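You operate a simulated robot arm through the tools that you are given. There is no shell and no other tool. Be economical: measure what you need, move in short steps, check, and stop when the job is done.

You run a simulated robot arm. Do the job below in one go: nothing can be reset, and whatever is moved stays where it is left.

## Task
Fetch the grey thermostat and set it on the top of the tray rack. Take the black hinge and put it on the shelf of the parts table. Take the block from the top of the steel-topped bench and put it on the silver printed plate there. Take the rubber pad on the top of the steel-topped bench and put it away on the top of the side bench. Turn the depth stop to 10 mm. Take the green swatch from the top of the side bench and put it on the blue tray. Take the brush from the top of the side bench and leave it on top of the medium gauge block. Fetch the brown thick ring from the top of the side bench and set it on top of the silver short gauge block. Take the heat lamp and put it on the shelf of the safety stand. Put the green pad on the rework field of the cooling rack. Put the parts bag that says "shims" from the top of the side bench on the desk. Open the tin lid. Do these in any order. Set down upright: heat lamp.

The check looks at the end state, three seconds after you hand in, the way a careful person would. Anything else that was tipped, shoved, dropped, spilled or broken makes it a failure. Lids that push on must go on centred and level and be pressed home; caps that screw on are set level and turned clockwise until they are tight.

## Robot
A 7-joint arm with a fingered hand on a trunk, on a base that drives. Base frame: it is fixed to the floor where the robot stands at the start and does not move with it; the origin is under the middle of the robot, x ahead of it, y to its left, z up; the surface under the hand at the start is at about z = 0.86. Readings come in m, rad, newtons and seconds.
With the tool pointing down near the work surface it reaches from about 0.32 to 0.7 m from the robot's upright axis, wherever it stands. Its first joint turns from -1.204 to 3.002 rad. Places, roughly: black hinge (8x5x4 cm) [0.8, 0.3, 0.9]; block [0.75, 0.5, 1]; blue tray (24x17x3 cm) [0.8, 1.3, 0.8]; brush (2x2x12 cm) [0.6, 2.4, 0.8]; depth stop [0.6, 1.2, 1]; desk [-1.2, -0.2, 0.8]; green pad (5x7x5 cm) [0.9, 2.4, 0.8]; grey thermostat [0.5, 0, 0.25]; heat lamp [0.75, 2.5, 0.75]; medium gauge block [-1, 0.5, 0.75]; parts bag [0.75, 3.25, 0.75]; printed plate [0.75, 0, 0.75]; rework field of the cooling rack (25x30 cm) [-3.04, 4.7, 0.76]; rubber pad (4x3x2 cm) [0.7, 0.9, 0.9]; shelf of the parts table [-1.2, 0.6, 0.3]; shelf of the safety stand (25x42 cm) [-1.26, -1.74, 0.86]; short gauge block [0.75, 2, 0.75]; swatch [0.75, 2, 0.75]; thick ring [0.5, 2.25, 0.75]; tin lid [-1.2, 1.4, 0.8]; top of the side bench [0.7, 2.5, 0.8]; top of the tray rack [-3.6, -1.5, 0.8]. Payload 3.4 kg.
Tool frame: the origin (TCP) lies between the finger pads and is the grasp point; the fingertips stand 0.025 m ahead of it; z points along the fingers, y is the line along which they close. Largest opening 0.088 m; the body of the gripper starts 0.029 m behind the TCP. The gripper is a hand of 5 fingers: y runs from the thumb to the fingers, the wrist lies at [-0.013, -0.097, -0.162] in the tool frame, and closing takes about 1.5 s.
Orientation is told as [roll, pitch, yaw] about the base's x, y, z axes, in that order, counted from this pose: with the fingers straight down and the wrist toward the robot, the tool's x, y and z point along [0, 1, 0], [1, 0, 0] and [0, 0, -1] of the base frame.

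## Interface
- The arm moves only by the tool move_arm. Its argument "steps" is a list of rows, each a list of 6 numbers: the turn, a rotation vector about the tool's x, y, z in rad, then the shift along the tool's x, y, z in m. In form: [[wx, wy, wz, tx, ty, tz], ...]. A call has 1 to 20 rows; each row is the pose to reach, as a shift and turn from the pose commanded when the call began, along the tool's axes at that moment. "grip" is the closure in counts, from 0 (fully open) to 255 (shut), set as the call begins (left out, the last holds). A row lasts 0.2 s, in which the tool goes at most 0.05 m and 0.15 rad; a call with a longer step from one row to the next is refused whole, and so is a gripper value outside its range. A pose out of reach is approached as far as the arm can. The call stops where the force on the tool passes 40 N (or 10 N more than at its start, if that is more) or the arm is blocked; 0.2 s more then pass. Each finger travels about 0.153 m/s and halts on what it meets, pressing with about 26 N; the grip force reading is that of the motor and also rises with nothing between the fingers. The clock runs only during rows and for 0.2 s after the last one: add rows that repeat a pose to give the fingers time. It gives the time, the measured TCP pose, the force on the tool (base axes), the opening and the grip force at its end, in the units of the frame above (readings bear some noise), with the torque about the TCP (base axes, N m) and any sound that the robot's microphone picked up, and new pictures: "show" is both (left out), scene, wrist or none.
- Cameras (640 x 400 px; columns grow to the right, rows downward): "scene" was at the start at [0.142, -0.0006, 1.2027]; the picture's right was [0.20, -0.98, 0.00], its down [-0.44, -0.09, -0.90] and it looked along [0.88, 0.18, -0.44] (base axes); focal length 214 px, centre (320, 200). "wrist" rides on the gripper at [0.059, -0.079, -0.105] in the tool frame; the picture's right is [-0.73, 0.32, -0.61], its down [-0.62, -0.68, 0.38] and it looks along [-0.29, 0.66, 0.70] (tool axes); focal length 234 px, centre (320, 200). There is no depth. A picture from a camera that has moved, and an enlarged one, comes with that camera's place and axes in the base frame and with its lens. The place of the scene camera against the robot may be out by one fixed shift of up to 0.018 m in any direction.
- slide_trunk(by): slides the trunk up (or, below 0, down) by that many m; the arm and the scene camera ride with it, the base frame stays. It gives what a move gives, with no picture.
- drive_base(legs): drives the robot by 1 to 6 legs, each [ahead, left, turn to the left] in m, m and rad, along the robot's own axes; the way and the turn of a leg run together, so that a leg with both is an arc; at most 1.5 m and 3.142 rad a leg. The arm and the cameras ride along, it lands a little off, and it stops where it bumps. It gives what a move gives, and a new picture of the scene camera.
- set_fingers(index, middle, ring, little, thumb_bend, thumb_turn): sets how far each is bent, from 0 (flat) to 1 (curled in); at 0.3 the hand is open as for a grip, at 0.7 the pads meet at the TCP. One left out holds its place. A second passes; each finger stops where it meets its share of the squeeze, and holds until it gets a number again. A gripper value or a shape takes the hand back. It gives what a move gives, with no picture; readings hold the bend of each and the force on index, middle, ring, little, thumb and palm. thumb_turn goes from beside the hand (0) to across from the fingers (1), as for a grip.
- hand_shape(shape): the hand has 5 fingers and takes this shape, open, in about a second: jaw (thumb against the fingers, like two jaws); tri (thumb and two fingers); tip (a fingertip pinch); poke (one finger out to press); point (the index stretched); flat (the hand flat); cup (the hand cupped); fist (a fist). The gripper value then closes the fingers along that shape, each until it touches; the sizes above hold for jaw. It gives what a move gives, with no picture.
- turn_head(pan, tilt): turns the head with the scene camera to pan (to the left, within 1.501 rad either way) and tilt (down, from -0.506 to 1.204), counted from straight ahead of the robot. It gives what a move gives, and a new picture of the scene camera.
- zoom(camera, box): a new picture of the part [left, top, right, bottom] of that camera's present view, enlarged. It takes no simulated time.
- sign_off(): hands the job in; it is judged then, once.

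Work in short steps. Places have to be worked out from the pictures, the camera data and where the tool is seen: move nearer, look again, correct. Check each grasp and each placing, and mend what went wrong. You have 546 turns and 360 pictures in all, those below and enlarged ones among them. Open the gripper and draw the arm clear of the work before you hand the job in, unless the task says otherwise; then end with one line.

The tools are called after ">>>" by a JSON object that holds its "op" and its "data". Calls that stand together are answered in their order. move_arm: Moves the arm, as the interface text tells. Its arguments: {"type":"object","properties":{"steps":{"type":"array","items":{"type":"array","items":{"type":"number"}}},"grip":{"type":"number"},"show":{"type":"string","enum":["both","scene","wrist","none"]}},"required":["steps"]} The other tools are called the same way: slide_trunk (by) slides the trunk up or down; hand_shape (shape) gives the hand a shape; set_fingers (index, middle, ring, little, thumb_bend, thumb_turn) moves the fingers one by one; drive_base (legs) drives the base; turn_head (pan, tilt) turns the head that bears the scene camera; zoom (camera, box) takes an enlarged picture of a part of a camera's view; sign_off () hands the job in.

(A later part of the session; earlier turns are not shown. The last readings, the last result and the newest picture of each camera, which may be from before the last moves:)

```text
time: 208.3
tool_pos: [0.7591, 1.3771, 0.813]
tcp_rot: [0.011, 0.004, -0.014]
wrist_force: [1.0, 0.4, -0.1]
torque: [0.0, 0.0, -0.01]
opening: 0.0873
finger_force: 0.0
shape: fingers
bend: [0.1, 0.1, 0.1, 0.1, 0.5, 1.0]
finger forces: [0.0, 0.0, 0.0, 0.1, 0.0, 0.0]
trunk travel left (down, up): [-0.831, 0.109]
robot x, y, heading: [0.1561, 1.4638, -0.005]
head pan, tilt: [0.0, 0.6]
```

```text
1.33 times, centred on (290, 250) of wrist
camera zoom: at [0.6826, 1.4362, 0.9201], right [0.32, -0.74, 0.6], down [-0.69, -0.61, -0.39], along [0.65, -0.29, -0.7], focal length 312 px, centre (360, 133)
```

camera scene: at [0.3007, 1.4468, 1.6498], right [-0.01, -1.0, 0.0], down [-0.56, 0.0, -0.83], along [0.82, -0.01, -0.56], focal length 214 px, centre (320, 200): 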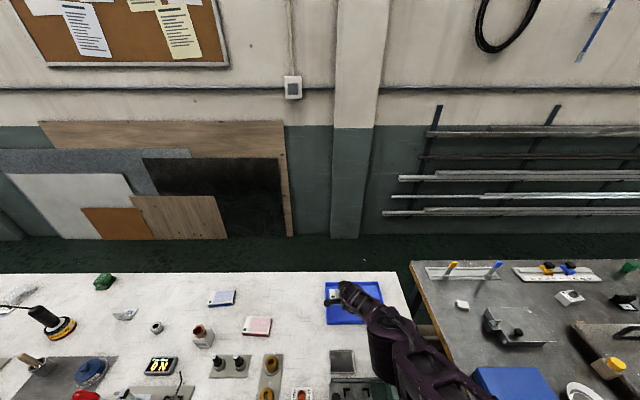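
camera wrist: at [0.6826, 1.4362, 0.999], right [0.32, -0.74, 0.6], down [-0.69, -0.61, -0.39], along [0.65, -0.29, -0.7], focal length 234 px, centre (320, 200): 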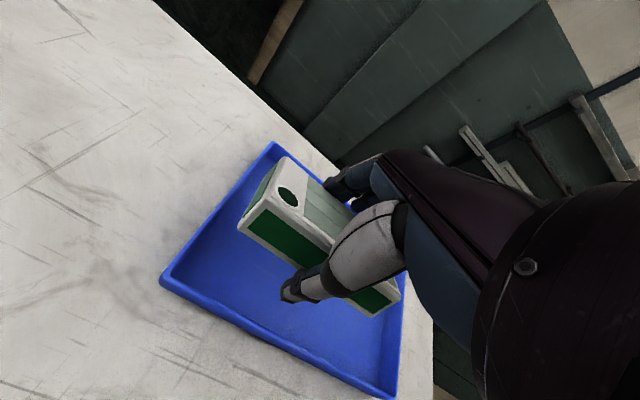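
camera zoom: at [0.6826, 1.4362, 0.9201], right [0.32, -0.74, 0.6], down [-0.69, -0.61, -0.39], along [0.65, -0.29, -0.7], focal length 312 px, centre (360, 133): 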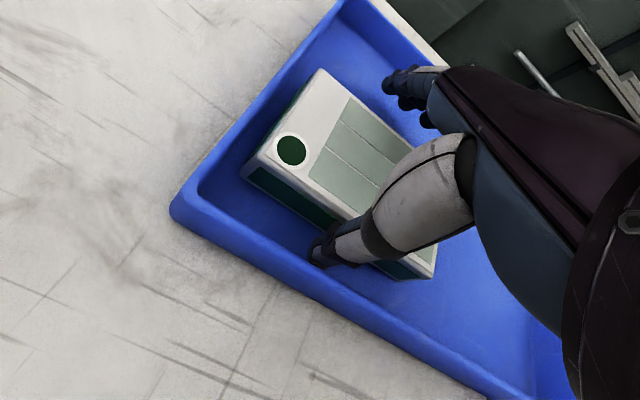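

The pack lies flat in the tray and is released. I rise with the trunk and check.

>>> {"op": "slide_trunk", "data": {"by": 0.1}}

>>> {"op": "move_arm", "data": {"steps": [[0, 0, 0, 0, -0.03, -0.03], [0, 0, 0, 0, -0.06, -0.06], [0, 0, 0, 0.0, -0.09, -0.09], [0, 0, 0, 0.0, -0.12, -0.12], [0, 0, 0, 0.0, -0.15, -0.15]]}}

```text
time: 209.6
tool_pos: [0.7589, 1.3772, 0.9126]
tcp_rot: [0.011, 0.004, -0.013]
wrist_force: [-0.6, -0.6, 0.1]
torque: [0.01, -0.01, 0.04]
opening: 0.0872
finger_force: 0.1
shape: fingers
bend: [0.1, 0.1, 0.1, 0.1, 0.5, 1.0]
finger forces: [0.0, 0.0, 0.0, 0.0, 0.0, 0.0]
trunk travel left (down, up): [-0.931, 0.009]
robot x, y, heading: [0.1617, 1.4653, -0.005]
head pan, tilt: [0.0, 0.6]
```

```text
time: 210.8
tool_pos: [0.6085, 1.3771, 1.0621]
tcp_rot: [0.012, 0.002, -0.012]
wrist_force: [-0.1, 0.3, 0.3]
torque: [-0.01, -0.05, -0.01]
opening: 0.0871
finger_force: 0.1
shape: fingers
bend: [0.1, 0.1, 0.1, 0.1, 0.5, 1.0]
finger forces: [0.0, 0.0, 0.0, 0.0, 0.0, 0.0]
trunk travel left (down, up): [-0.931, 0.009]
robot x, y, heading: [0.1593, 1.4654, -0.012]
head pan, tilt: [0.0, 0.6]
camera scene: at [0.2984, 1.4473, 1.671], right [-0.01, -1.0, 0.0], down [-0.56, 0.0, -0.83], along [0.83, -0.01, -0.56], focal length 214 px, centre (320, 200)
camera wrist: at [0.5319, 1.4367, 1.1694], right [0.31, -0.74, 0.6], down [-0.69, -0.61, -0.39], along [0.65, -0.29, -0.7], focal length 234 px, centre (320, 200)
```

scene: 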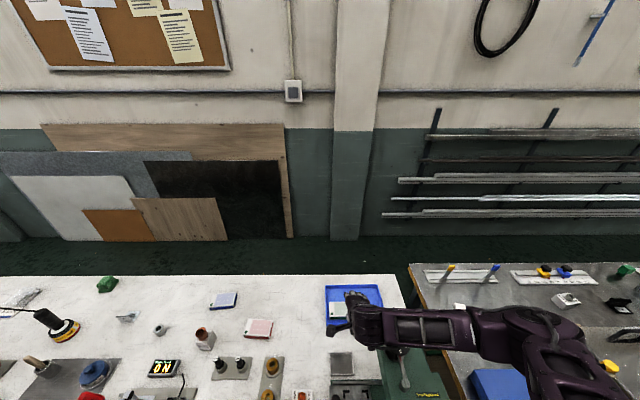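
wrist: 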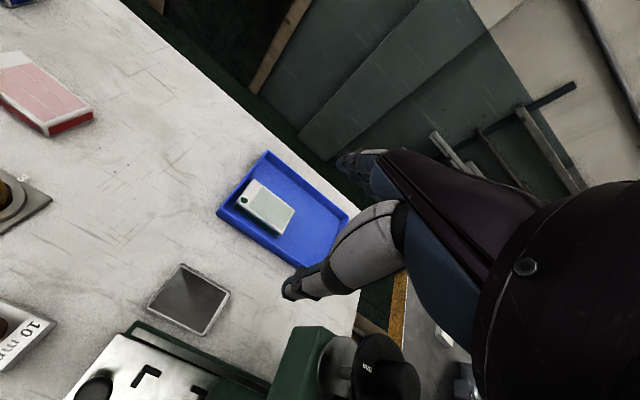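

Swatch is in the tray. Next the depth stop: I reposition so the dial is visible, driving right of the press with the trunk still raised.

>>> {"op": "move_arm", "data": {"steps": [[0, 0, 0, 0, -0.03, -0.03], [0, 0, 0, 0, -0.06, -0.06], [0, 0, 0, 0.0, -0.09, -0.09], [0, 0, 0, 0.0, -0.12, -0.12]], "grip": 0, "show": "none"}}

>>> {"op": "hand_shape", "data": {"shape": "jaw"}}

>>> {"op": "drive_base", "data": {"legs": [[-0.15, 0, 0], [0, -0.3, 0]]}}

```text
time: 211.8
tool_pos: [0.5166, 1.3814, 1.1616]
tcp_rot: [0.013, 0.004, -0.013]
wrist_force: [0.4, 0.2, 0.8]
torque: [-0.02, 0.0, 0.02]
opening: 0.0878
finger_force: 0.1
shape: jaw
bend: [0.3, 0.3, 0.3, 0.3, 0.3, 0.98]
finger forces: [0.0, 0.0, 0.1, 0.0, 0.1, 0.0]
out of reach, approached as far as the arm can: row 4
trunk travel left (down, up): [-0.931, 0.009]
robot x, y, heading: [0.1634, 1.4633, -0.007]
head pan, tilt: [0.0, 0.6]
```

```text
time: 212.7
tool_pos: [0.518, 1.3825, 1.1621]
tcp_rot: [0.012, 0.005, -0.012]
wrist_force: [0.1, -0.5, 0.3]
torque: [-0.01, 0.01, 0.02]
opening: 0.0877
finger_force: 0.0
shape: jaw
bend: [0.3, 0.3, 0.3, 0.3, 0.3, 0.98]
finger forces: [0.0, 0.0, 0.1, 0.0, 0.1, 0.1]
trunk travel left (down, up): [-0.931, 0.009]
robot x, y, heading: [0.1617, 1.4686, -0.006]
head pan, tilt: [0.0, 0.6]
```

```text
time: 215.8
tool_pos: [0.3608, 1.0802, 1.1622]
tcp_rot: [0.011, 0.004, -0.016]
wrist_force: [0.0, 1.0, 0.6]
torque: [-0.04, 0.01, 0.03]
opening: 0.0879
finger_force: 0.1
shape: jaw
bend: [0.3, 0.3, 0.3, 0.3, 0.3, 0.98]
finger forces: [0.0, 0.1, 0.1, 0.0, 0.0, 0.0]
trunk travel left (down, up): [-0.931, 0.009]
robot x, y, heading: [0.0023, 1.1586, -0.006]
head pan, tilt: [0.0, 0.6]
camera scene: at [0.1445, 1.1457, 1.6709], right [-0.01, -1.0, 0.0], down [-0.57, 0.0, -0.82], along [0.82, -0.01, -0.57], focal length 214 px, centre (320, 200)
```

scene: 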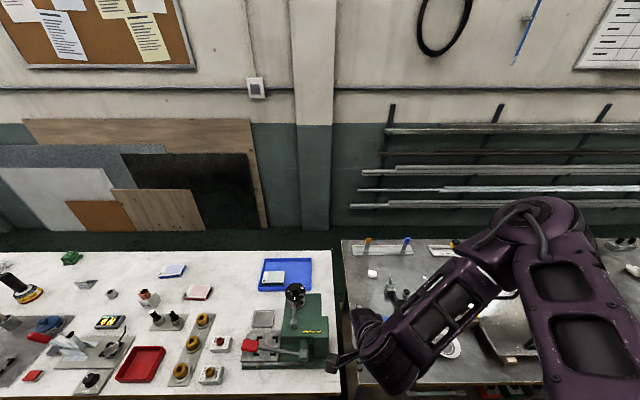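

>>> {"op": "zoom", "data": {"camera": "scene", "box": [260, 270, 340, 330]}}

>>> {"op": "zoom", "data": {"camera": "scene", "box": [225, 270, 345, 380]}}

```text
6.67 times, centred on (300, 300) of scene
camera zoom: at [0.1445, 1.1457, 1.6709], right [-0.01, -1.0, 0.0], down [-0.57, 0.0, -0.82], along [0.82, -0.01, -0.57], focal length 1430 px, centre (453, -467)
```

zoom: 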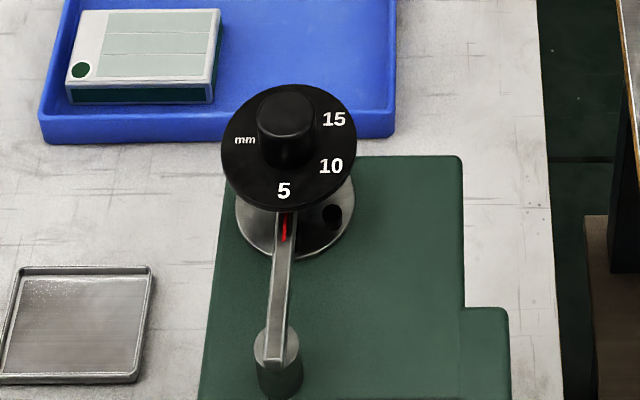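

```text
3.64 times, centred on (285, 325) of scene
camera zoom: at [0.1445, 1.1457, 1.6709], right [-0.01, -1.0, 0.0], down [-0.57, 0.0, -0.82], along [0.82, -0.01, -0.57], focal length 780 px, centre (447, -254)
```

zoom: 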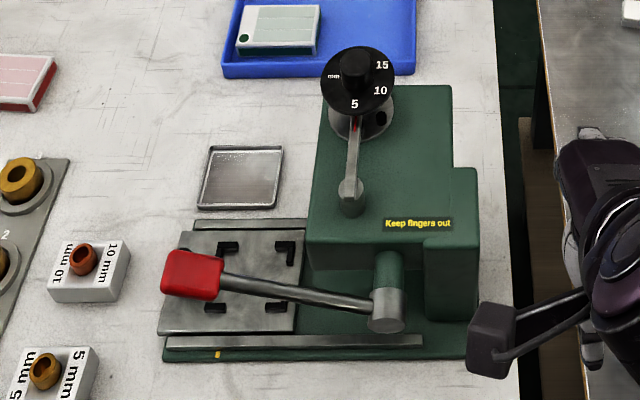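

The dial reads 5 at the red pointer; 10 lies about 65° further, so the disc must turn clockwise (from above) by ~65°. I back off, lower the trunk and come in with the hand.

>>> {"op": "drive_base", "data": {"legs": [[-0.15, 0, 0]]}}

>>> {"op": "slide_trunk", "data": {"by": -0.25}}

>>> {"op": "move_arm", "data": {"steps": [[0, 0, 0, 0, 0.02, -0.04], [0, 0, 0, 0, 0.04, -0.08], [0, 0, 0, 0, 0.06, -0.12], [0, 0, 0, 0.02, 0.07, -0.16], [0, 0, 0, 0.04, 0.08, -0.2], [0, 0, 0, 0.05, 0.09, -0.23]], "show": "none"}}

```text
time: 217.2
tool_pos: [0.2102, 1.0806, 1.1622]
tcp_rot: [0.012, 0.006, -0.014]
wrist_force: [-0.2, 0.4, 0.5]
torque: [0.01, 0.0, 0.0]
opening: 0.0881
finger_force: 0.1
shape: jaw
bend: [0.3, 0.3, 0.3, 0.3, 0.3, 0.98]
finger forces: [0.0, 0.0, 0.0, 0.0, 0.0, 0.0]
trunk travel left (down, up): [-0.931, 0.009]
robot x, y, heading: [-0.1462, 1.1666, -0.011]
head pan, tilt: [0.0, 0.6]
camera scene: at [-0.0049, 1.145, 1.6706], right [-0.01, -1.0, 0.0], down [-0.57, 0.01, -0.82], along [0.82, -0.01, -0.57], focal length 214 px, centre (320, 200)
```

scene: 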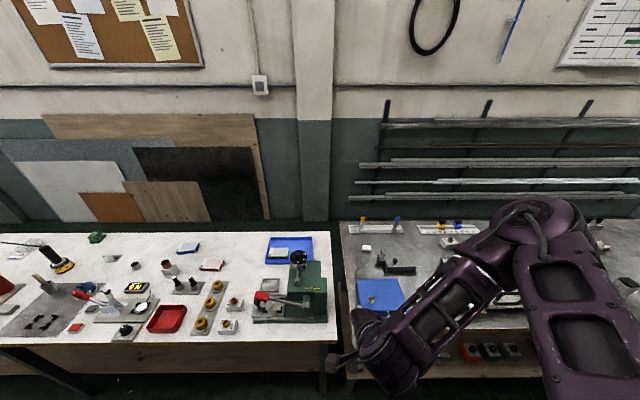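

```text
time: 219.8
tool_pos: [0.2092, 1.08, 0.912]
tcp_rot: [0.013, 0.001, -0.014]
wrist_force: [-0.4, -0.2, 0.5]
torque: [-0.02, -0.01, -0.01]
opening: 0.0879
finger_force: 0.1
shape: jaw
bend: [0.3, 0.3, 0.3, 0.3, 0.3, 0.98]
finger forces: [0.0, 0.0, 0.0, 0.0, 0.0, 0.0]
trunk travel left (down, up): [-0.681, 0.259]
robot x, y, heading: [-0.1509, 1.1622, -0.011]
head pan, tilt: [0.0, 0.6]
```

```text
time: 221.2
tool_pos: [0.2975, 1.1261, 1.1432]
tcp_rot: [0.013, 0.005, -0.012]
wrist_force: [0.4, 0.4, 0.4]
torque: [0.05, -0.03, 0.0]
opening: 0.0878
finger_force: 0.0
shape: jaw
bend: [0.3, 0.3, 0.3, 0.3, 0.3, 0.98]
finger forces: [0.0, 0.0, 0.1, 0.1, 0.0, 0.1]
trunk travel left (down, up): [-0.681, 0.259]
robot x, y, heading: [-0.1492, 1.1668, -0.005]
head pan, tilt: [0.0, 0.6]
```

I raise the hand a little and drive in toward the press.

>>> {"op": "move_arm", "data": {"steps": [[0, 0, 0, 0.02, 0.02, -0.04], [0, 0, 0, 0.04, 0.03, -0.07]], "show": "none"}}

>>> {"op": "drive_base", "data": {"legs": [[0.2, 0, 0]]}}

>>> {"op": "move_arm", "data": {"steps": [[0, 0, 0.1, 0.02, 0.01, 0], [0, 0, -0.05, 0.04, 0.01, 0], [0, 0, -0.2, 0.06, 0.01, 0.0], [0, 0, -0.35, 0.06, 0.01, 0.0], [0, 0, -0.5, 0.06, 0.01, 0.0]]}}

```text
time: 221.8
tool_pos: [0.3316, 1.1669, 1.2106]
tcp_rot: [0.011, 0.003, -0.015]
wrist_force: [0.6, 0.4, 0.0]
torque: [-0.02, 0.01, 0.0]
opening: 0.0883
finger_force: 0.1
shape: jaw
bend: [0.3, 0.3, 0.3, 0.3, 0.3, 0.98]
finger forces: [0.0, 0.0, 0.0, 0.0, 0.0, 0.0]
trunk travel left (down, up): [-0.681, 0.259]
robot x, y, heading: [-0.149, 1.1663, -0.008]
head pan, tilt: [0.0, 0.6]
```

```text
time: 223.3
tool_pos: [0.5301, 1.1618, 1.2108]
tcp_rot: [0.013, 0.003, -0.018]
wrist_force: [-0.2, -0.9, -0.7]
torque: [-0.03, 0.03, 0.04]
opening: 0.0879
finger_force: 0.1
shape: jaw
bend: [0.3, 0.3, 0.3, 0.3, 0.3, 0.98]
finger forces: [0.1, 0.1, 0.0, 0.0, 0.1, 0.0]
trunk travel left (down, up): [-0.681, 0.259]
robot x, y, heading: [0.0498, 1.1645, -0.017]
head pan, tilt: [0.0, 0.6]
camera scene: at [0.1904, 1.1425, 1.4208], right [-0.01, -1.0, 0.0], down [-0.57, 0.01, -0.82], along [0.82, -0.01, -0.57], focal length 214 px, centre (320, 200)
```

scene: 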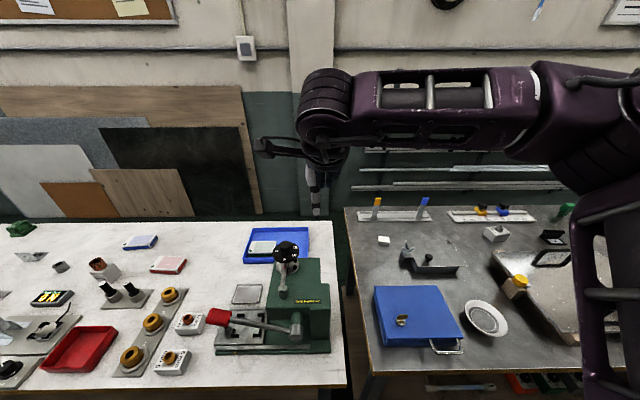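

```text
time: 224.5
tool_pos: [0.5445, 1.222, 1.2128]
tcp_rot: [0.012, -0.002, 0.482]
wrist_force: [-0.1, -0.8, -0.2]
torque: [-0.01, 0.03, -0.01]
opening: 0.0877
finger_force: 0.0
shape: jaw
bend: [0.3, 0.3, 0.3, 0.3, 0.3, 0.98]
finger forces: [0.0, 0.1, 0.0, 0.0, 0.2, 0.0]
trunk travel left (down, up): [-0.681, 0.259]
robot x, y, heading: [0.0478, 1.1624, -0.016]
head pan, tilt: [0.0, 0.6]
camera scene: at [0.191, 1.1418, 1.4208], right [-0.01, -1.0, 0.0], down [-0.57, 0.01, -0.82], along [0.82, -0.01, -0.57], focal length 214 px, centre (320, 200)
camera wrist: at [0.4472, 1.2363, 1.3188], right [0.63, -0.5, 0.6], down [-0.32, -0.86, -0.39], along [0.71, 0.06, -0.7], focal length 234 px, centre (320, 200)
```

scene: 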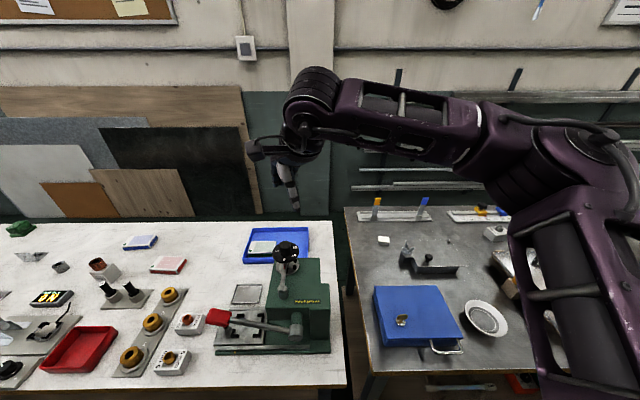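
wrist: 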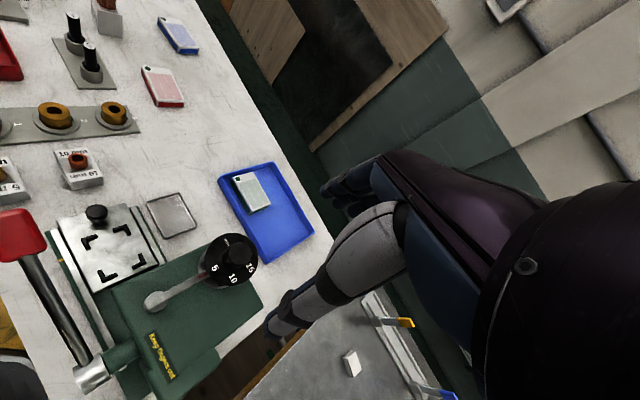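

With yaw +0.48 the wrist camera sees the dial; the knob is near (0.572, 1.255). I move above it at z≈1.12 and measure again.

>>> {"op": "move_arm", "data": {"steps": [[0, 0, 0, 0.006, 0.018, 0.03], [0, 0, 0, 0.012, 0.038, 0.06], [0, 0, 0, 0.012, 0.038, 0.09]], "show": "wrist"}}

>>> {"op": "zoom", "data": {"camera": "wrist", "box": [180, 180, 380, 340]}}

>>> {"op": "zoom", "data": {"camera": "scene", "box": [230, 180, 350, 320]}}

```text
time: 225.3
tool_pos: [0.5689, 1.2531, 1.1206]
tcp_rot: [0.011, -0.005, 0.481]
wrist_force: [-0.2, 0.1, 0.1]
torque: [0.01, 0.02, -0.05]
opening: 0.0881
finger_force: 0.1
shape: jaw
bend: [0.3, 0.3, 0.3, 0.3, 0.3, 0.98]
finger forces: [0.0, 0.0, 0.0, 0.0, 0.0, 0.0]
trunk travel left (down, up): [-0.681, 0.259]
robot x, y, heading: [0.0502, 1.1602, -0.014]
head pan, tilt: [0.0, 0.6]
camera wrist: at [0.4731, 1.2677, 1.2279], right [0.62, -0.5, 0.6], down [-0.32, -0.86, -0.39], along [0.71, 0.06, -0.7], focal length 234 px, centre (320, 200)
```

wrist: 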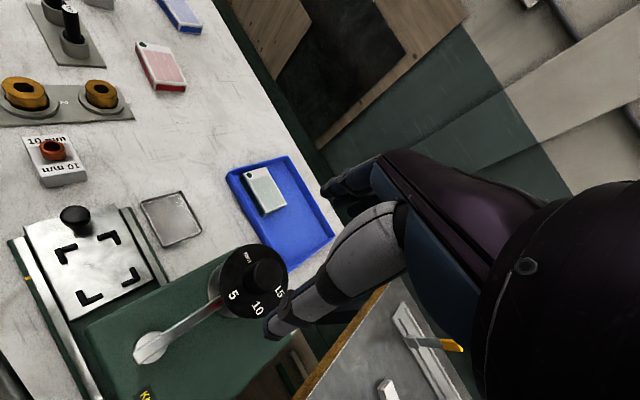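

```text
2.50 times, centred on (280, 260) of wrist
camera zoom: at [0.4731, 1.2677, 1.2279], right [0.62, -0.5, 0.6], down [-0.32, -0.86, -0.39], along [0.71, 0.06, -0.7], focal length 585 px, centre (420, 50)
```

zoom: 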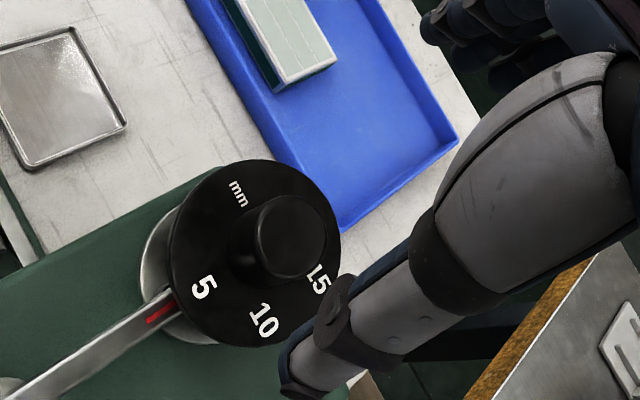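

```text
2.86 times, centred on (290, 250) of scene
camera zoom: at [0.1904, 1.1417, 1.4209], right [-0.01, -1.0, 0.0], down [-0.57, 0.01, -0.82], along [0.82, -0.01, -0.57], focal length 613 px, centre (406, 57)
```

zoom: 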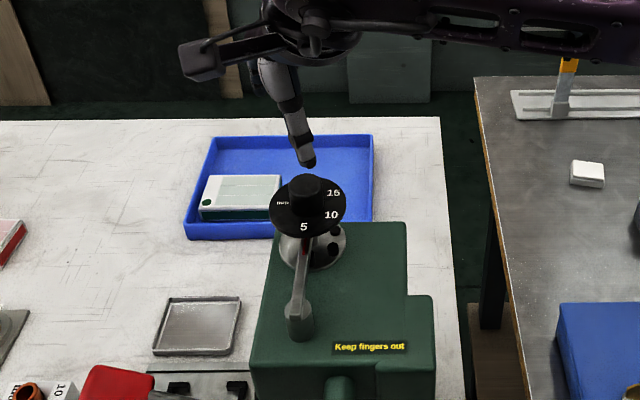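

I descend further to z≈1.075 with a small correction and re-measure the knob.

>>> {"op": "move_arm", "data": {"steps": [[0, 0, 0, -0.002, -0.007, 0.025], [0, 0, 0, -0.002, -0.007, 0.045]], "show": "wrist"}}

>>> {"op": "zoom", "data": {"camera": "wrist", "box": [220, 180, 380, 340]}}

>>> {"op": "zoom", "data": {"camera": "scene", "box": [250, 200, 330, 300]}}

```text
time: 225.9
tool_pos: [0.5654, 1.2479, 1.0762]
tcp_rot: [0.01, -0.002, 0.48]
wrist_force: [-0.1, 0.4, -0.8]
torque: [-0.02, -0.02, -0.03]
opening: 0.088
finger_force: 0.0
shape: jaw
bend: [0.3, 0.3, 0.3, 0.3, 0.3, 0.98]
finger forces: [0.0, 0.0, 0.1, 0.0, 0.0, 0.0]
trunk travel left (down, up): [-0.681, 0.259]
robot x, y, heading: [0.0485, 1.1669, -0.017]
head pan, tilt: [0.0, 0.6]
camera wrist: at [0.4695, 1.2631, 1.1834], right [0.62, -0.5, 0.6], down [-0.32, -0.86, -0.39], along [0.71, 0.06, -0.7], focal length 234 px, centre (320, 200)
```

wrist: 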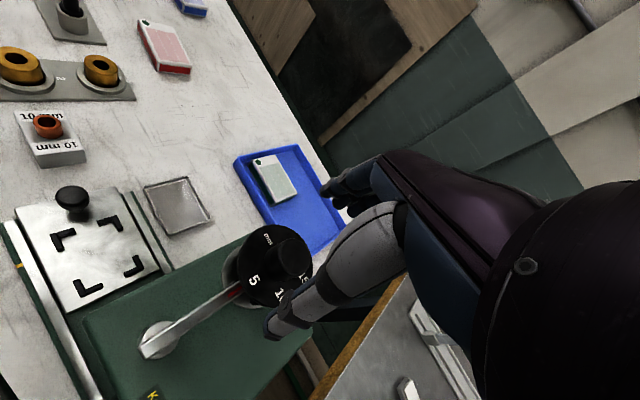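

```text
2.50 times, centred on (300, 260) of wrist
camera zoom: at [0.4695, 1.2631, 1.1834], right [0.62, -0.5, 0.6], down [-0.32, -0.86, -0.39], along [0.71, 0.06, -0.7], focal length 585 px, centre (370, 50)
```

zoom: 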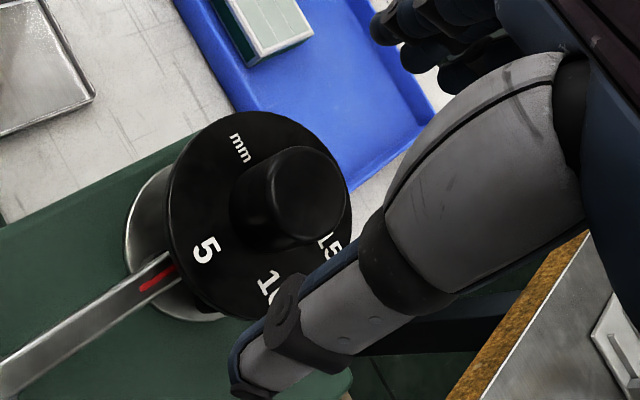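

```text
4.00 times, centred on (290, 250) of scene
camera zoom: at [0.1907, 1.1428, 1.4208], right [-0.01, -1.0, 0.0], down [-0.57, 0.01, -0.82], along [0.82, -0.01, -0.57], focal length 858 px, centre (440, 0)
```

zoom: 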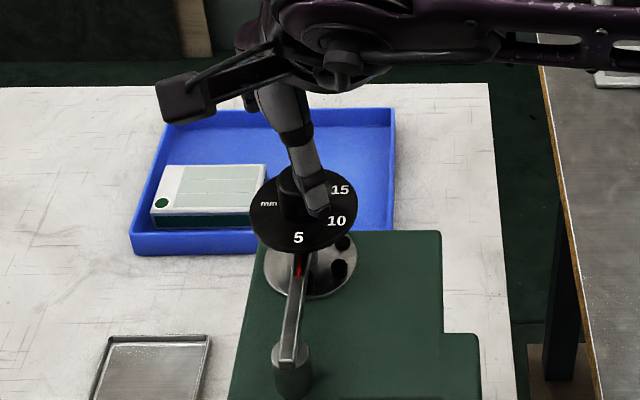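

Triangulated: knob top centre (0.569, 1.246, 1.03). I lower to TCP z≈1.041 and close on the knob.

>>> {"op": "move_arm", "data": {"steps": [[0, 0, 0, -0.003, 0.002, 0.02], [0, 0, 0, -0.003, 0.002, 0.035]], "show": "none"}}

>>> {"op": "move_arm", "data": {"steps": [[0, 0, 0, 0, 0, 0], [0, 0, 0, 0, 0, 0], [0, 0, 0, 0, 0, 0], [0, 0, 0, 0, 0, 0], [0, 0, 0, 0, 0, 0], [0, 0, 0, 0, 0, 0], [0, 0, 0, 0, 0, 0]], "grip": 255, "show": "wrist"}}

>>> {"op": "zoom", "data": {"camera": "scene", "box": [250, 200, 330, 300]}}

```text
time: 226.5
tool_pos: [0.5677, 1.2467, 1.0414]
tcp_rot: [0.012, -0.003, 0.481]
wrist_force: [-0.4, 0.6, -0.5]
torque: [-0.04, 0.01, 0.01]
opening: 0.088
finger_force: 0.0
shape: jaw
bend: [0.3, 0.3, 0.3, 0.3, 0.3, 0.98]
finger forces: [0.0, 0.0, 0.0, 0.1, 0.0, 0.1]
trunk travel left (down, up): [-0.681, 0.259]
robot x, y, heading: [0.0481, 1.1625, -0.016]
head pan, tilt: [0.0, 0.6]
```

```text
time: 228.1
tool_pos: [0.5664, 1.246, 1.0407]
tcp_rot: [0.012, -0.001, 0.479]
wrist_force: [-5.0, 1.0, -4.7]
torque: [0.0, 0.07, -0.01]
opening: 0.0223
finger_force: 25.6
shape: jaw
bend: [0.74, 0.52, 0.58, 0.55, 0.75, 1.0]
finger forces: [11.6, 6.8, 0.1, 0.1, 22.0, 0.0]
trunk travel left (down, up): [-0.681, 0.259]
robot x, y, heading: [0.0478, 1.165, -0.015]
head pan, tilt: [0.0, 0.6]
camera wrist: at [0.4712, 1.2607, 1.1481], right [0.62, -0.5, 0.6], down [-0.32, -0.86, -0.39], along [0.71, 0.06, -0.7], focal length 234 px, centre (320, 200)
```

wrist: 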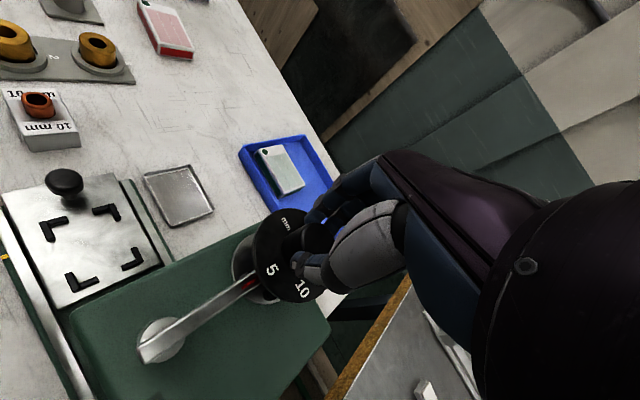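

```text
4.00 times, centred on (290, 250) of scene
camera zoom: at [0.1896, 1.1426, 1.4209], right [-0.01, -1.0, 0.0], down [-0.56, 0.01, -0.83], along [0.83, -0.01, -0.56], focal length 858 px, centre (440, 0)
```

zoom: 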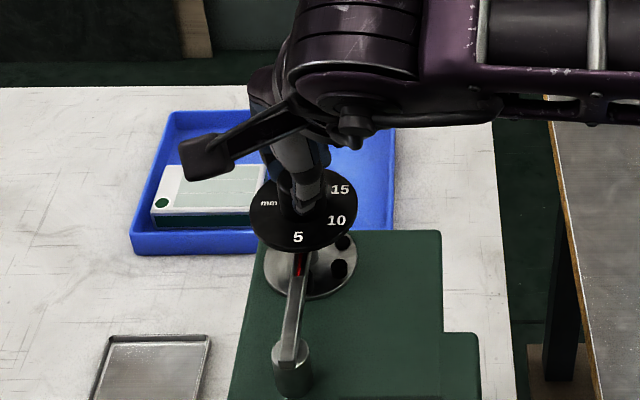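

Knob gripped. I turn it clockwise by 0.6 rad and check the reading.

>>> {"op": "move_arm", "data": {"steps": [[0, 0, 0.12, 0, 0, 0], [0, 0, 0.24, 0, 0, 0], [0, 0, 0.36, 0, 0, 0], [0, 0, 0.48, 0, 0, 0], [0, 0, 0.6, 0, 0, 0]], "show": "wrist"}}

>>> {"op": "zoom", "data": {"camera": "scene", "box": [250, 200, 330, 300]}}

```text
time: 229.3
tool_pos: [0.5681, 1.2486, 1.0426]
tcp_rot: [0.012, 0.003, -0.12]
wrist_force: [2.6, 8.0, -4.1]
torque: [0.15, -0.14, 0.09]
opening: 0.0218
finger_force: 25.8
shape: jaw
bend: [0.74, 0.51, 0.58, 0.55, 0.75, 1.0]
finger forces: [15.8, 7.9, 0.1, 0.1, 20.7, 0.0]
trunk travel left (down, up): [-0.681, 0.259]
robot x, y, heading: [0.0498, 1.1634, -0.011]
head pan, tilt: [0.0, 0.6]
camera wrist: at [0.4978, 1.3152, 1.1487], right [0.23, -0.77, 0.6], down [-0.75, -0.53, -0.39], along [0.62, -0.36, -0.7], focal length 234 px, centre (320, 200)
```

wrist: 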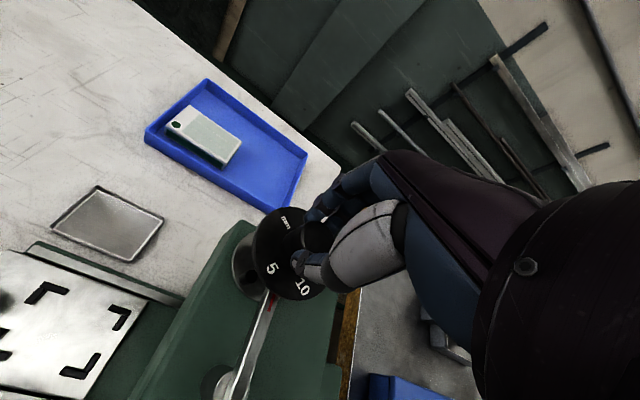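

```text
4.00 times, centred on (290, 250) of scene
camera zoom: at [0.1918, 1.1454, 1.4207], right [-0.01, -1.0, 0.0], down [-0.57, 0.01, -0.82], along [0.82, -0.01, -0.57], focal length 858 px, centre (440, 0)
```

zoom: 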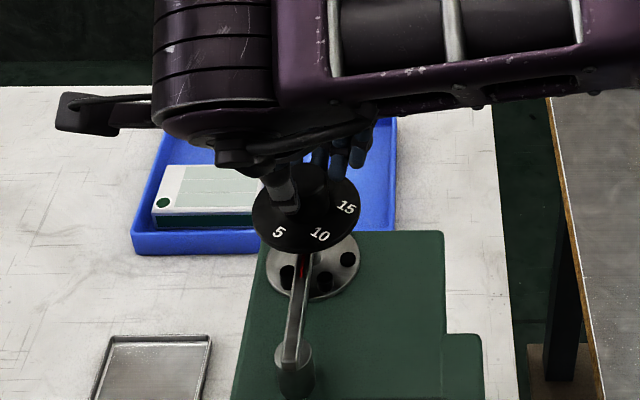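

10 needs about 25° more. I turn another 0.45 rad.

>>> {"op": "move_arm", "data": {"steps": [[0, 0, 0.12, 0, 0, 0], [0, 0, 0.24, 0, 0, 0], [0, 0, 0.36, 0, 0, 0], [0, 0, 0.45, 0, 0, 0]], "show": "wrist"}}

>>> {"op": "zoom", "data": {"camera": "scene", "box": [260, 220, 330, 290]}}

```text
time: 230.3
tool_pos: [0.5684, 1.2473, 1.0415]
tcp_rot: [0.007, 0.01, -0.569]
wrist_force: [8.1, 9.5, -1.1]
torque: [0.17, -0.23, 0.15]
opening: 0.0219
finger_force: 25.8
shape: jaw
bend: [0.74, 0.51, 0.58, 0.55, 0.76, 0.99]
finger forces: [17.3, 6.4, 0.0, 0.0, 21.4, 0.1]
trunk travel left (down, up): [-0.681, 0.259]
robot x, y, heading: [0.0497, 1.1587, -0.012]
head pan, tilt: [0.0, 0.6]
camera wrist: at [0.5354, 1.3396, 1.1487], right [-0.12, -0.79, 0.6], down [-0.91, -0.15, -0.38], along [0.39, -0.59, -0.7], focal length 234 px, centre (320, 200)
```

wrist: 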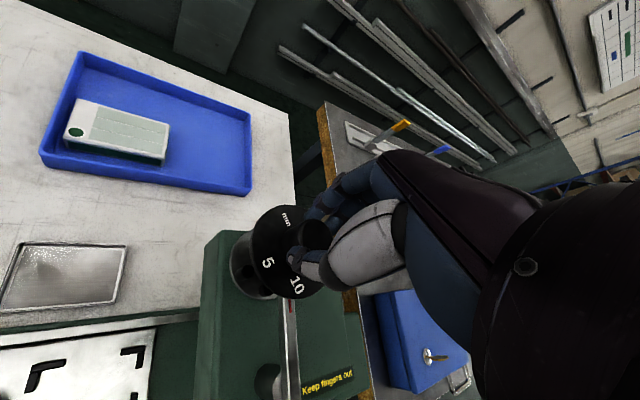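

```text
5.71 times, centred on (295, 255) of scene
camera zoom: at [0.193, 1.146, 1.4206], right [-0.01, -1.0, 0.0], down [-0.57, 0.01, -0.82], along [0.82, -0.01, -0.57], focal length 1226 px, centre (463, -114)
```

zoom: 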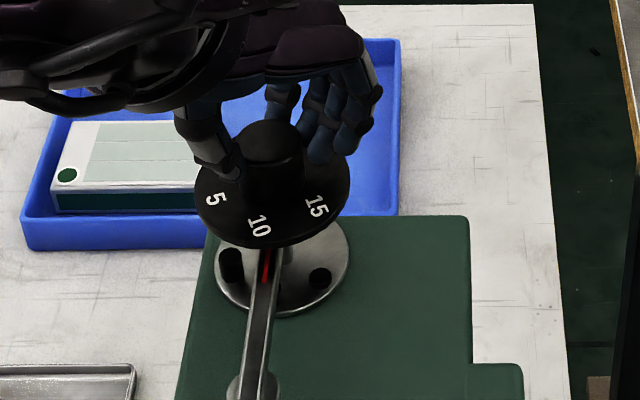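

Near 10, maybe slightly past. I zoom tighter to compare with the red pointer.

>>> {"op": "zoom", "data": {"camera": "scene", "box": [277, 236, 313, 276]}}

>>> {"op": "zoom", "data": {"camera": "wrist", "box": [220, 190, 340, 400]}}

```text
10.00 times, centred on (295, 256) of scene
camera zoom: at [0.193, 1.146, 1.4206], right [-0.01, -1.0, 0.0], down [-0.57, 0.01, -0.82], along [0.82, -0.01, -0.57], focal length 2145 px, centre (570, -360)
```

zoom: 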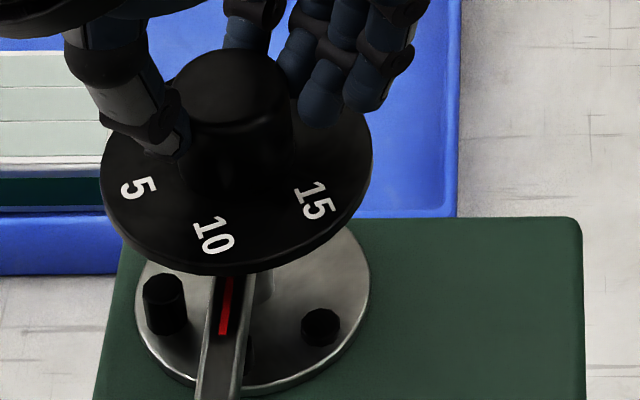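

```text
1.90 times, centred on (280, 295) of wrist
camera zoom: at [0.5354, 1.3396, 1.1487], right [-0.12, -0.79, 0.6], down [-0.91, -0.15, -0.38], along [0.39, -0.59, -0.7], focal length 446 px, centre (396, 19)
```

zoom: 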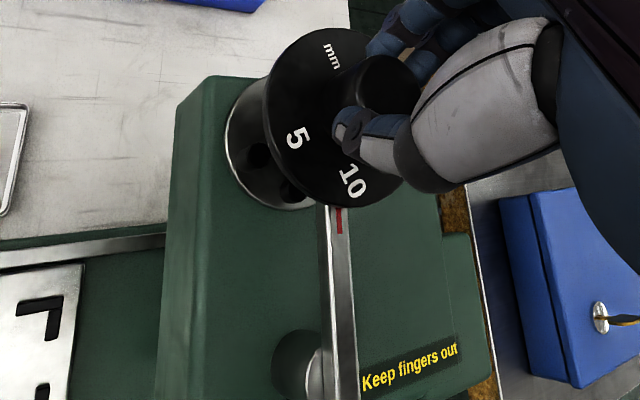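

It is close. I release, rise, and look at the dial from squarely in front to judge alignment better.

>>> {"op": "move_arm", "data": {"steps": [[0, 0, 0, 0, 0, 0], [0, 0, 0, 0, 0, 0], [0, 0, 0, 0, 0, 0], [0, 0, 0, 0, 0, 0]], "grip": 0, "show": "none"}}

>>> {"op": "move_arm", "data": {"steps": [[0, 0, 0, 0, 0, -0.04], [0, 0, 0, 0, 0, -0.08], [0, 0, 0, 0, 0, -0.12], [0, 0, -0.1, 0, 0.0, -0.16]], "show": "wrist"}}

>>> {"op": "drive_base", "data": {"legs": [[0, 0.1, 0.01]]}}

>>> {"op": "zoom", "data": {"camera": "scene", "box": [290, 220, 350, 290]}}

```text
time: 231.3
tool_pos: [0.5655, 1.2453, 1.0423]
tcp_rot: [0.008, 0.012, -0.57]
wrist_force: [-0.4, 0.1, 0.1]
torque: [0.01, -0.02, 0.01]
opening: 0.0877
finger_force: 0.1
shape: jaw
bend: [0.3, 0.3, 0.3, 0.3, 0.3, 0.98]
finger forces: [0.0, 0.0, 0.0, 0.0, 0.0, 0.0]
trunk travel left (down, up): [-0.681, 0.259]
robot x, y, heading: [0.0479, 1.1621, -0.013]
head pan, tilt: [0.0, 0.6]
```

```text
time: 232.3
tool_pos: [0.5657, 1.2437, 1.2032]
tcp_rot: [0.007, 0.009, -0.469]
wrist_force: [-0.6, -0.4, 0.1]
torque: [0.03, 0.0, 0.03]
opening: 0.0876
finger_force: 0.0
shape: jaw
bend: [0.3, 0.3, 0.3, 0.3, 0.3, 0.98]
finger forces: [0.0, 0.0, 0.0, 0.0, 0.1, 0.1]
trunk travel left (down, up): [-0.681, 0.259]
robot x, y, heading: [0.0467, 1.1613, -0.013]
head pan, tilt: [0.0, 0.6]
camera wrist: at [0.5233, 1.3308, 1.3102], right [-0.04, -0.8, 0.6], down [-0.89, -0.24, -0.38], along [0.45, -0.55, -0.7], focal length 234 px, centre (320, 200)
```

wrist: 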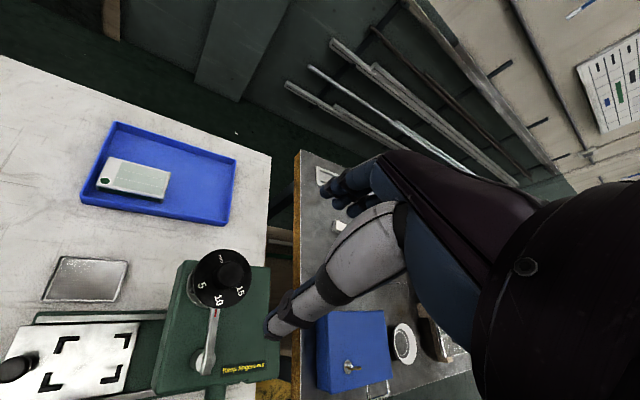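

```text
time: 233.5
tool_pos: [0.566, 1.3485, 1.2021]
tcp_rot: [0.009, 0.009, -0.459]
wrist_force: [-0.6, -0.7, 0.1]
torque: [-0.01, -0.04, -0.01]
opening: 0.0878
finger_force: 0.1
shape: jaw
bend: [0.3, 0.3, 0.3, 0.3, 0.3, 0.98]
finger forces: [0.0, 0.0, 0.1, 0.1, 0.0, 0.1]
trunk travel left (down, up): [-0.681, 0.259]
robot x, y, heading: [0.0542, 1.2618, -0.003]
head pan, tilt: [0.0, 0.6]
camera scene: at [0.1912, 1.2429, 1.4208], right [0.0, -1.0, 0.0], down [-0.57, 0.0, -0.83], along [0.82, 0.0, -0.57], focal length 214 px, centre (320, 200)
```

scene: 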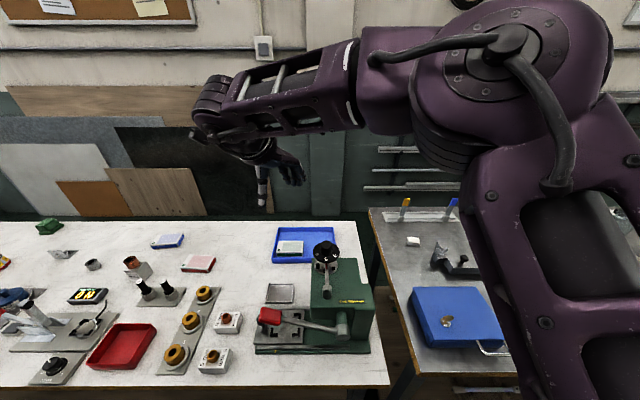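

```text
5.71 times, centred on (320, 255) of scene
camera zoom: at [0.1912, 1.2429, 1.4208], right [0.0, -1.0, 0.0], down [-0.57, 0.0, -0.83], along [0.82, 0.0, -0.57], focal length 1226 px, centre (320, -114)
```

zoom: 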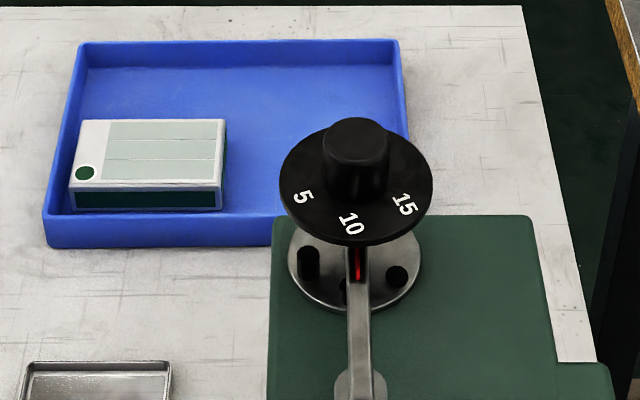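

The pointer is at x≈358 while "10" sits about 5° past it (clockwise). I regrip the knob and turn it back ~0.09 rad.

>>> {"op": "move_arm", "data": {"steps": [[0, 0, 0, -0.03, 0.016, 0.0], [0, 0, 0, -0.06, 0.032, 0.0], [0, 0, 0, -0.0905, 0.0482, 0.01], [0, 0, 0, -0.0905, 0.0482, 0.05], [0, 0, 0, -0.0905, 0.0482, 0.09], [0, 0, 0, -0.0905, 0.0482, 0.115]], "show": "wrist"}}

>>> {"op": "zoom", "data": {"camera": "scene", "box": [290, 200, 360, 290]}}

```text
time: 234.9
tool_pos: [0.5695, 1.2472, 1.0855]
tcp_rot: [0.009, 0.008, -0.46]
wrist_force: [0.6, 0.9, -1.1]
torque: [-0.03, 0.01, -0.02]
opening: 0.0879
finger_force: 0.1
shape: jaw
bend: [0.3, 0.3, 0.3, 0.3, 0.3, 0.98]
finger forces: [0.1, 0.1, 0.1, 0.0, 0.0, 0.0]
trunk travel left (down, up): [-0.681, 0.259]
robot x, y, heading: [0.0516, 1.2623, 0.001]
head pan, tilt: [0.0, 0.6]
camera wrist: at [0.5271, 1.3346, 1.1933], right [-0.03, -0.8, 0.6], down [-0.89, -0.25, -0.38], along [0.46, -0.54, -0.7], focal length 234 px, centre (320, 200)
```

wrist: 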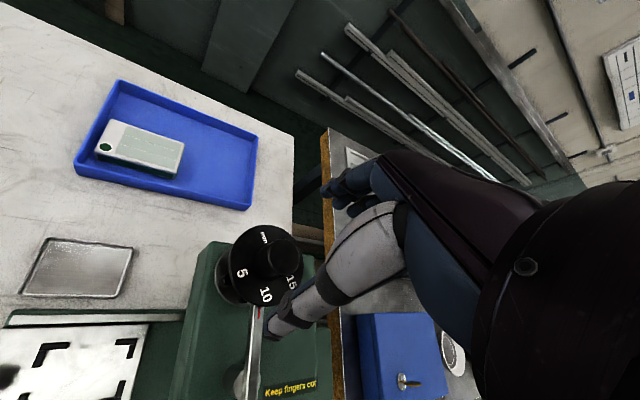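

```text
4.44 times, centred on (325, 245) of scene
camera zoom: at [0.1914, 1.2427, 1.4209], right [0.0, -1.0, 0.0], down [-0.57, 0.0, -0.82], along [0.82, 0.0, -0.57], focal length 953 px, centre (298, 0)
```

zoom: 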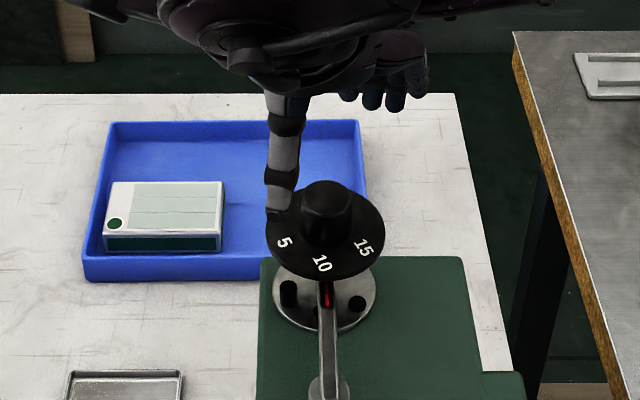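

Aligned over the knob. I go down, grip, and turn back 0.09 rad.

>>> {"op": "move_arm", "data": {"steps": [[0, 0, 0, 0, 0, 0.025], [0, 0, 0, 0, 0, 0.044]], "show": "none"}}

>>> {"op": "move_arm", "data": {"steps": [[0, 0, 0, 0, 0, 0], [0, 0, 0, 0, 0, 0], [0, 0, 0, 0, 0, 0], [0, 0, 0, 0, 0, 0], [0, 0, 0, 0, 0, 0], [0, 0, 0, 0, 0, 0], [0, 0, -0.05, 0, 0, 0], [0, 0, -0.095, 0, 0, 0], [0, 0, -0.095, 0, 0, 0]], "grip": 255, "show": "none"}}

>>> {"op": "zoom", "data": {"camera": "scene", "box": [290, 220, 350, 290]}}

```text
time: 235.5
tool_pos: [0.5689, 1.2471, 1.0426]
tcp_rot: [0.012, 0.008, -0.458]
wrist_force: [0.3, 0.2, 0.5]
torque: [0.0, 0.0, -0.04]
opening: 0.0878
finger_force: 0.1
shape: jaw
bend: [0.3, 0.3, 0.3, 0.3, 0.3, 0.98]
finger forces: [0.0, 0.0, 0.0, 0.0, 0.0, 0.1]
trunk travel left (down, up): [-0.681, 0.259]
robot x, y, heading: [0.0476, 1.2638, 0.0]
head pan, tilt: [0.0, 0.6]
```

```text
time: 237.5
tool_pos: [0.5676, 1.2486, 1.0418]
tcp_rot: [0.01, 0.008, -0.362]
wrist_force: [-5.1, 0.3, -5.2]
torque: [0.0, 0.07, -0.01]
opening: 0.0225
finger_force: 25.9
shape: jaw
bend: [0.74, 0.51, 0.56, 0.52, 0.75, 1.0]
finger forces: [11.3, 7.1, 0.0, 0.0, 22.5, 0.1]
trunk travel left (down, up): [-0.681, 0.259]
robot x, y, heading: [0.0527, 1.2627, -0.002]
head pan, tilt: [0.0, 0.6]
```

```text
5.71 times, centred on (320, 255) of scene
camera zoom: at [0.1906, 1.2427, 1.4209], right [0.0, -1.0, 0.0], down [-0.56, 0.0, -0.83], along [0.83, 0.0, -0.56], focal length 1226 px, centre (320, -114)
```

zoom: 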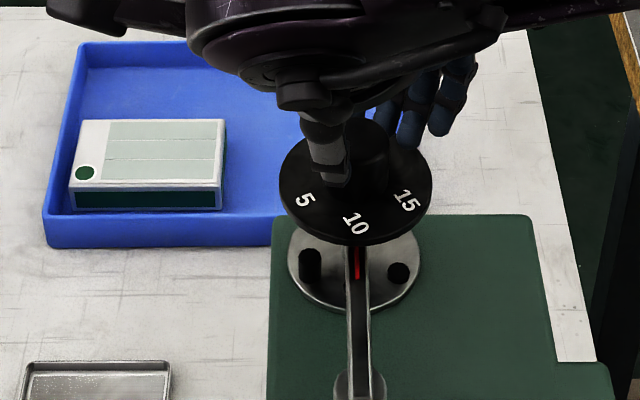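

"10" now lines up with the pointer and 5/15 are symmetric. I release and rise.

>>> {"op": "move_arm", "data": {"steps": [[0, 0, 0, 0, 0, 0], [0, 0, 0, 0, 0, 0], [0, 0, 0, 0, 0, 0], [0, 0, 0, 0, 0, 0], [0, 0, 0, 0, 0, 0]], "grip": 0, "show": "none"}}

>>> {"op": "move_arm", "data": {"steps": [[0, 0, 0, 0, 0, -0.04], [0, 0, 0, 0, 0, -0.08], [0, 0, 0.1, 0, 0, -0.12], [0, 0, 0.0, 0, -0.02, -0.15], [0, 0, -0.14, 0, -0.05, -0.17], [0, 0, -0.28, 0, -0.07, -0.17], [0, 0, -0.36, 0, -0.08, -0.17]], "show": "none"}}

>>> {"op": "zoom", "data": {"camera": "scene", "box": [290, 220, 350, 290]}}

```text
time: 238.7
tool_pos: [0.5685, 1.2482, 1.0433]
tcp_rot: [0.012, 0.008, -0.363]
wrist_force: [0.7, -0.1, -0.3]
torque: [-0.01, 0.0, -0.01]
opening: 0.0874
finger_force: 0.0
shape: jaw
bend: [0.3, 0.3, 0.3, 0.3, 0.3, 0.98]
finger forces: [0.0, 0.0, 0.0, 0.0, 0.0, 0.1]
trunk travel left (down, up): [-0.681, 0.259]
robot x, y, heading: [0.0496, 1.2606, -0.003]
head pan, tilt: [0.0, 0.6]
```

```text
time: 240.3
tool_pos: [0.4941, 1.2743, 1.2138]
tcp_rot: [0.013, 0.003, -0.001]
wrist_force: [0.2, -0.3, 0.6]
torque: [0.02, 0.02, 0.03]
opening: 0.0877
finger_force: 0.0
shape: jaw
bend: [0.3, 0.3, 0.3, 0.3, 0.3, 0.98]
finger forces: [0.0, 0.0, 0.1, 0.1, 0.0, 0.0]
trunk travel left (down, up): [-0.681, 0.259]
robot x, y, heading: [0.0501, 1.2644, -0.004]
head pan, tilt: [0.0, 0.6]
```

```text
5.71 times, centred on (320, 255) of scene
camera zoom: at [0.191, 1.2425, 1.4209], right [0.0, -1.0, 0.0], down [-0.56, 0.0, -0.83], along [0.83, 0.0, -0.56], focal length 1226 px, centre (320, -114)
```

zoom: 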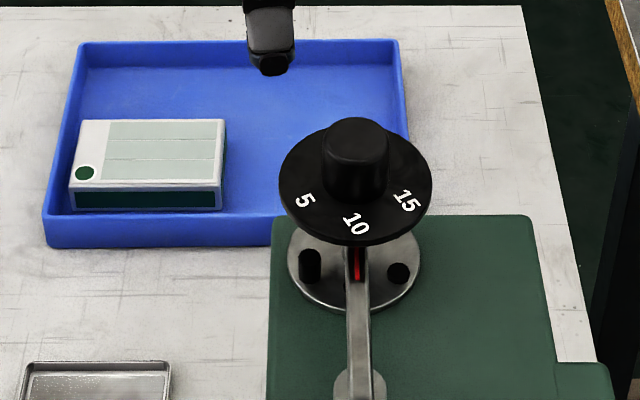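

Depth stop is set to 10 mm. Next the rubber pad on the steel bench near (0.735, 0.925): I drive right and lower the trunk somewhat.

>>> {"op": "drive_base", "data": {"legs": [[0, -0.33, 0], [0.08, 0, 0]]}}

>>> {"op": "slide_trunk", "data": {"by": -0.13}}

>>> {"op": "move_arm", "data": {"steps": [[0, 0, 0, -0.01, 0.03, 0.0], [0, 0, 0, -0.02, 0.06, 0], [0, 0, 0, -0.02, 0.09, 0.02], [0, 0, 0, -0.02, 0.11, 0.05]], "show": "wrist"}}

```text
time: 243.1
tool_pos: [0.5747, 0.946, 1.2123]
tcp_rot: [0.013, 0.003, -0.007]
wrist_force: [0.3, 1.0, 0.1]
torque: [0.0, 0.01, 0.02]
opening: 0.0878
finger_force: 0.1
shape: jaw
bend: [0.3, 0.3, 0.3, 0.3, 0.3, 0.98]
finger forces: [0.1, 0.0, 0.0, 0.1, 0.0, 0.0]
trunk travel left (down, up): [-0.681, 0.259]
robot x, y, heading: [0.1281, 0.937, -0.006]
head pan, tilt: [0.0, 0.6]
camera scene: at [0.2707, 0.9148, 1.4208], right [-0.01, -1.0, 0.0], down [-0.57, 0.0, -0.82], along [0.82, -0.01, -0.57], focal length 214 px, centre (320, 200)
```

scene: 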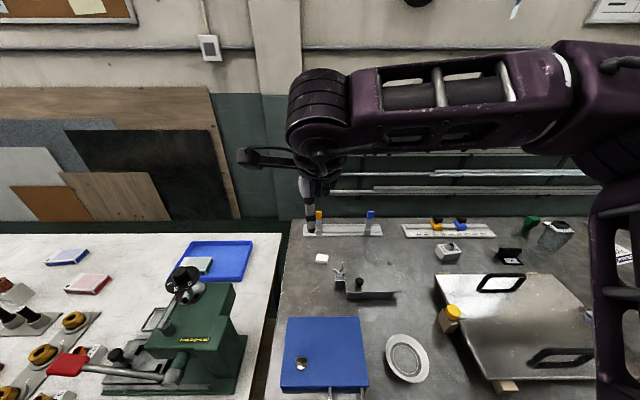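

```text
time: 244.7
tool_pos: [0.5736, 0.9451, 1.083]
tcp_rot: [0.011, 0.002, -0.008]
wrist_force: [0.6, 0.1, -0.1]
torque: [0.01, -0.04, -0.02]
opening: 0.0878
finger_force: 0.0
shape: jaw
bend: [0.3, 0.3, 0.3, 0.3, 0.3, 0.98]
finger forces: [0.0, 0.1, 0.1, 0.1, 0.1, 0.0]
trunk travel left (down, up): [-0.551, 0.389]
robot x, y, heading: [0.1271, 0.9386, -0.007]
head pan, tilt: [0.0, 0.6]
```

```text
time: 245.7
tool_pos: [0.686, 0.9257, 1.0309]
tcp_rot: [0.012, 0.003, -0.007]
wrist_force: [0.3, 0.7, -0.5]
torque: [-0.05, 0.02, 0.01]
opening: 0.0878
finger_force: 0.0
shape: jaw
bend: [0.3, 0.3, 0.3, 0.3, 0.3, 0.98]
finger forces: [0.0, 0.0, 0.0, 0.0, 0.1, 0.0]
trunk travel left (down, up): [-0.551, 0.389]
robot x, y, heading: [0.1275, 0.9328, -0.009]
head pan, tilt: [0.0, 0.6]
camera wrist: at [0.6084, 0.984, 1.1381], right [0.32, -0.74, 0.6], down [-0.69, -0.61, -0.39], along [0.65, -0.29, -0.7], focal length 234 px, centre (320, 200)
```

wrist: 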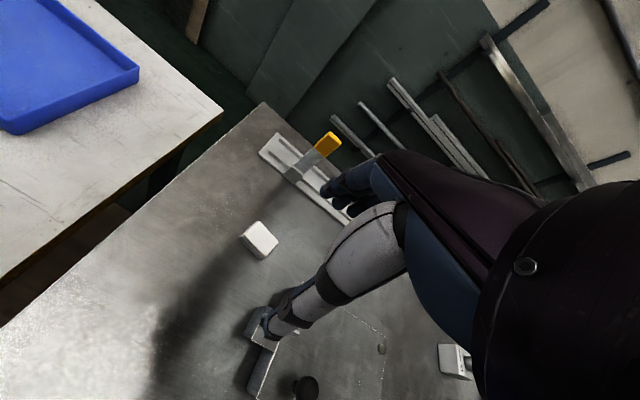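

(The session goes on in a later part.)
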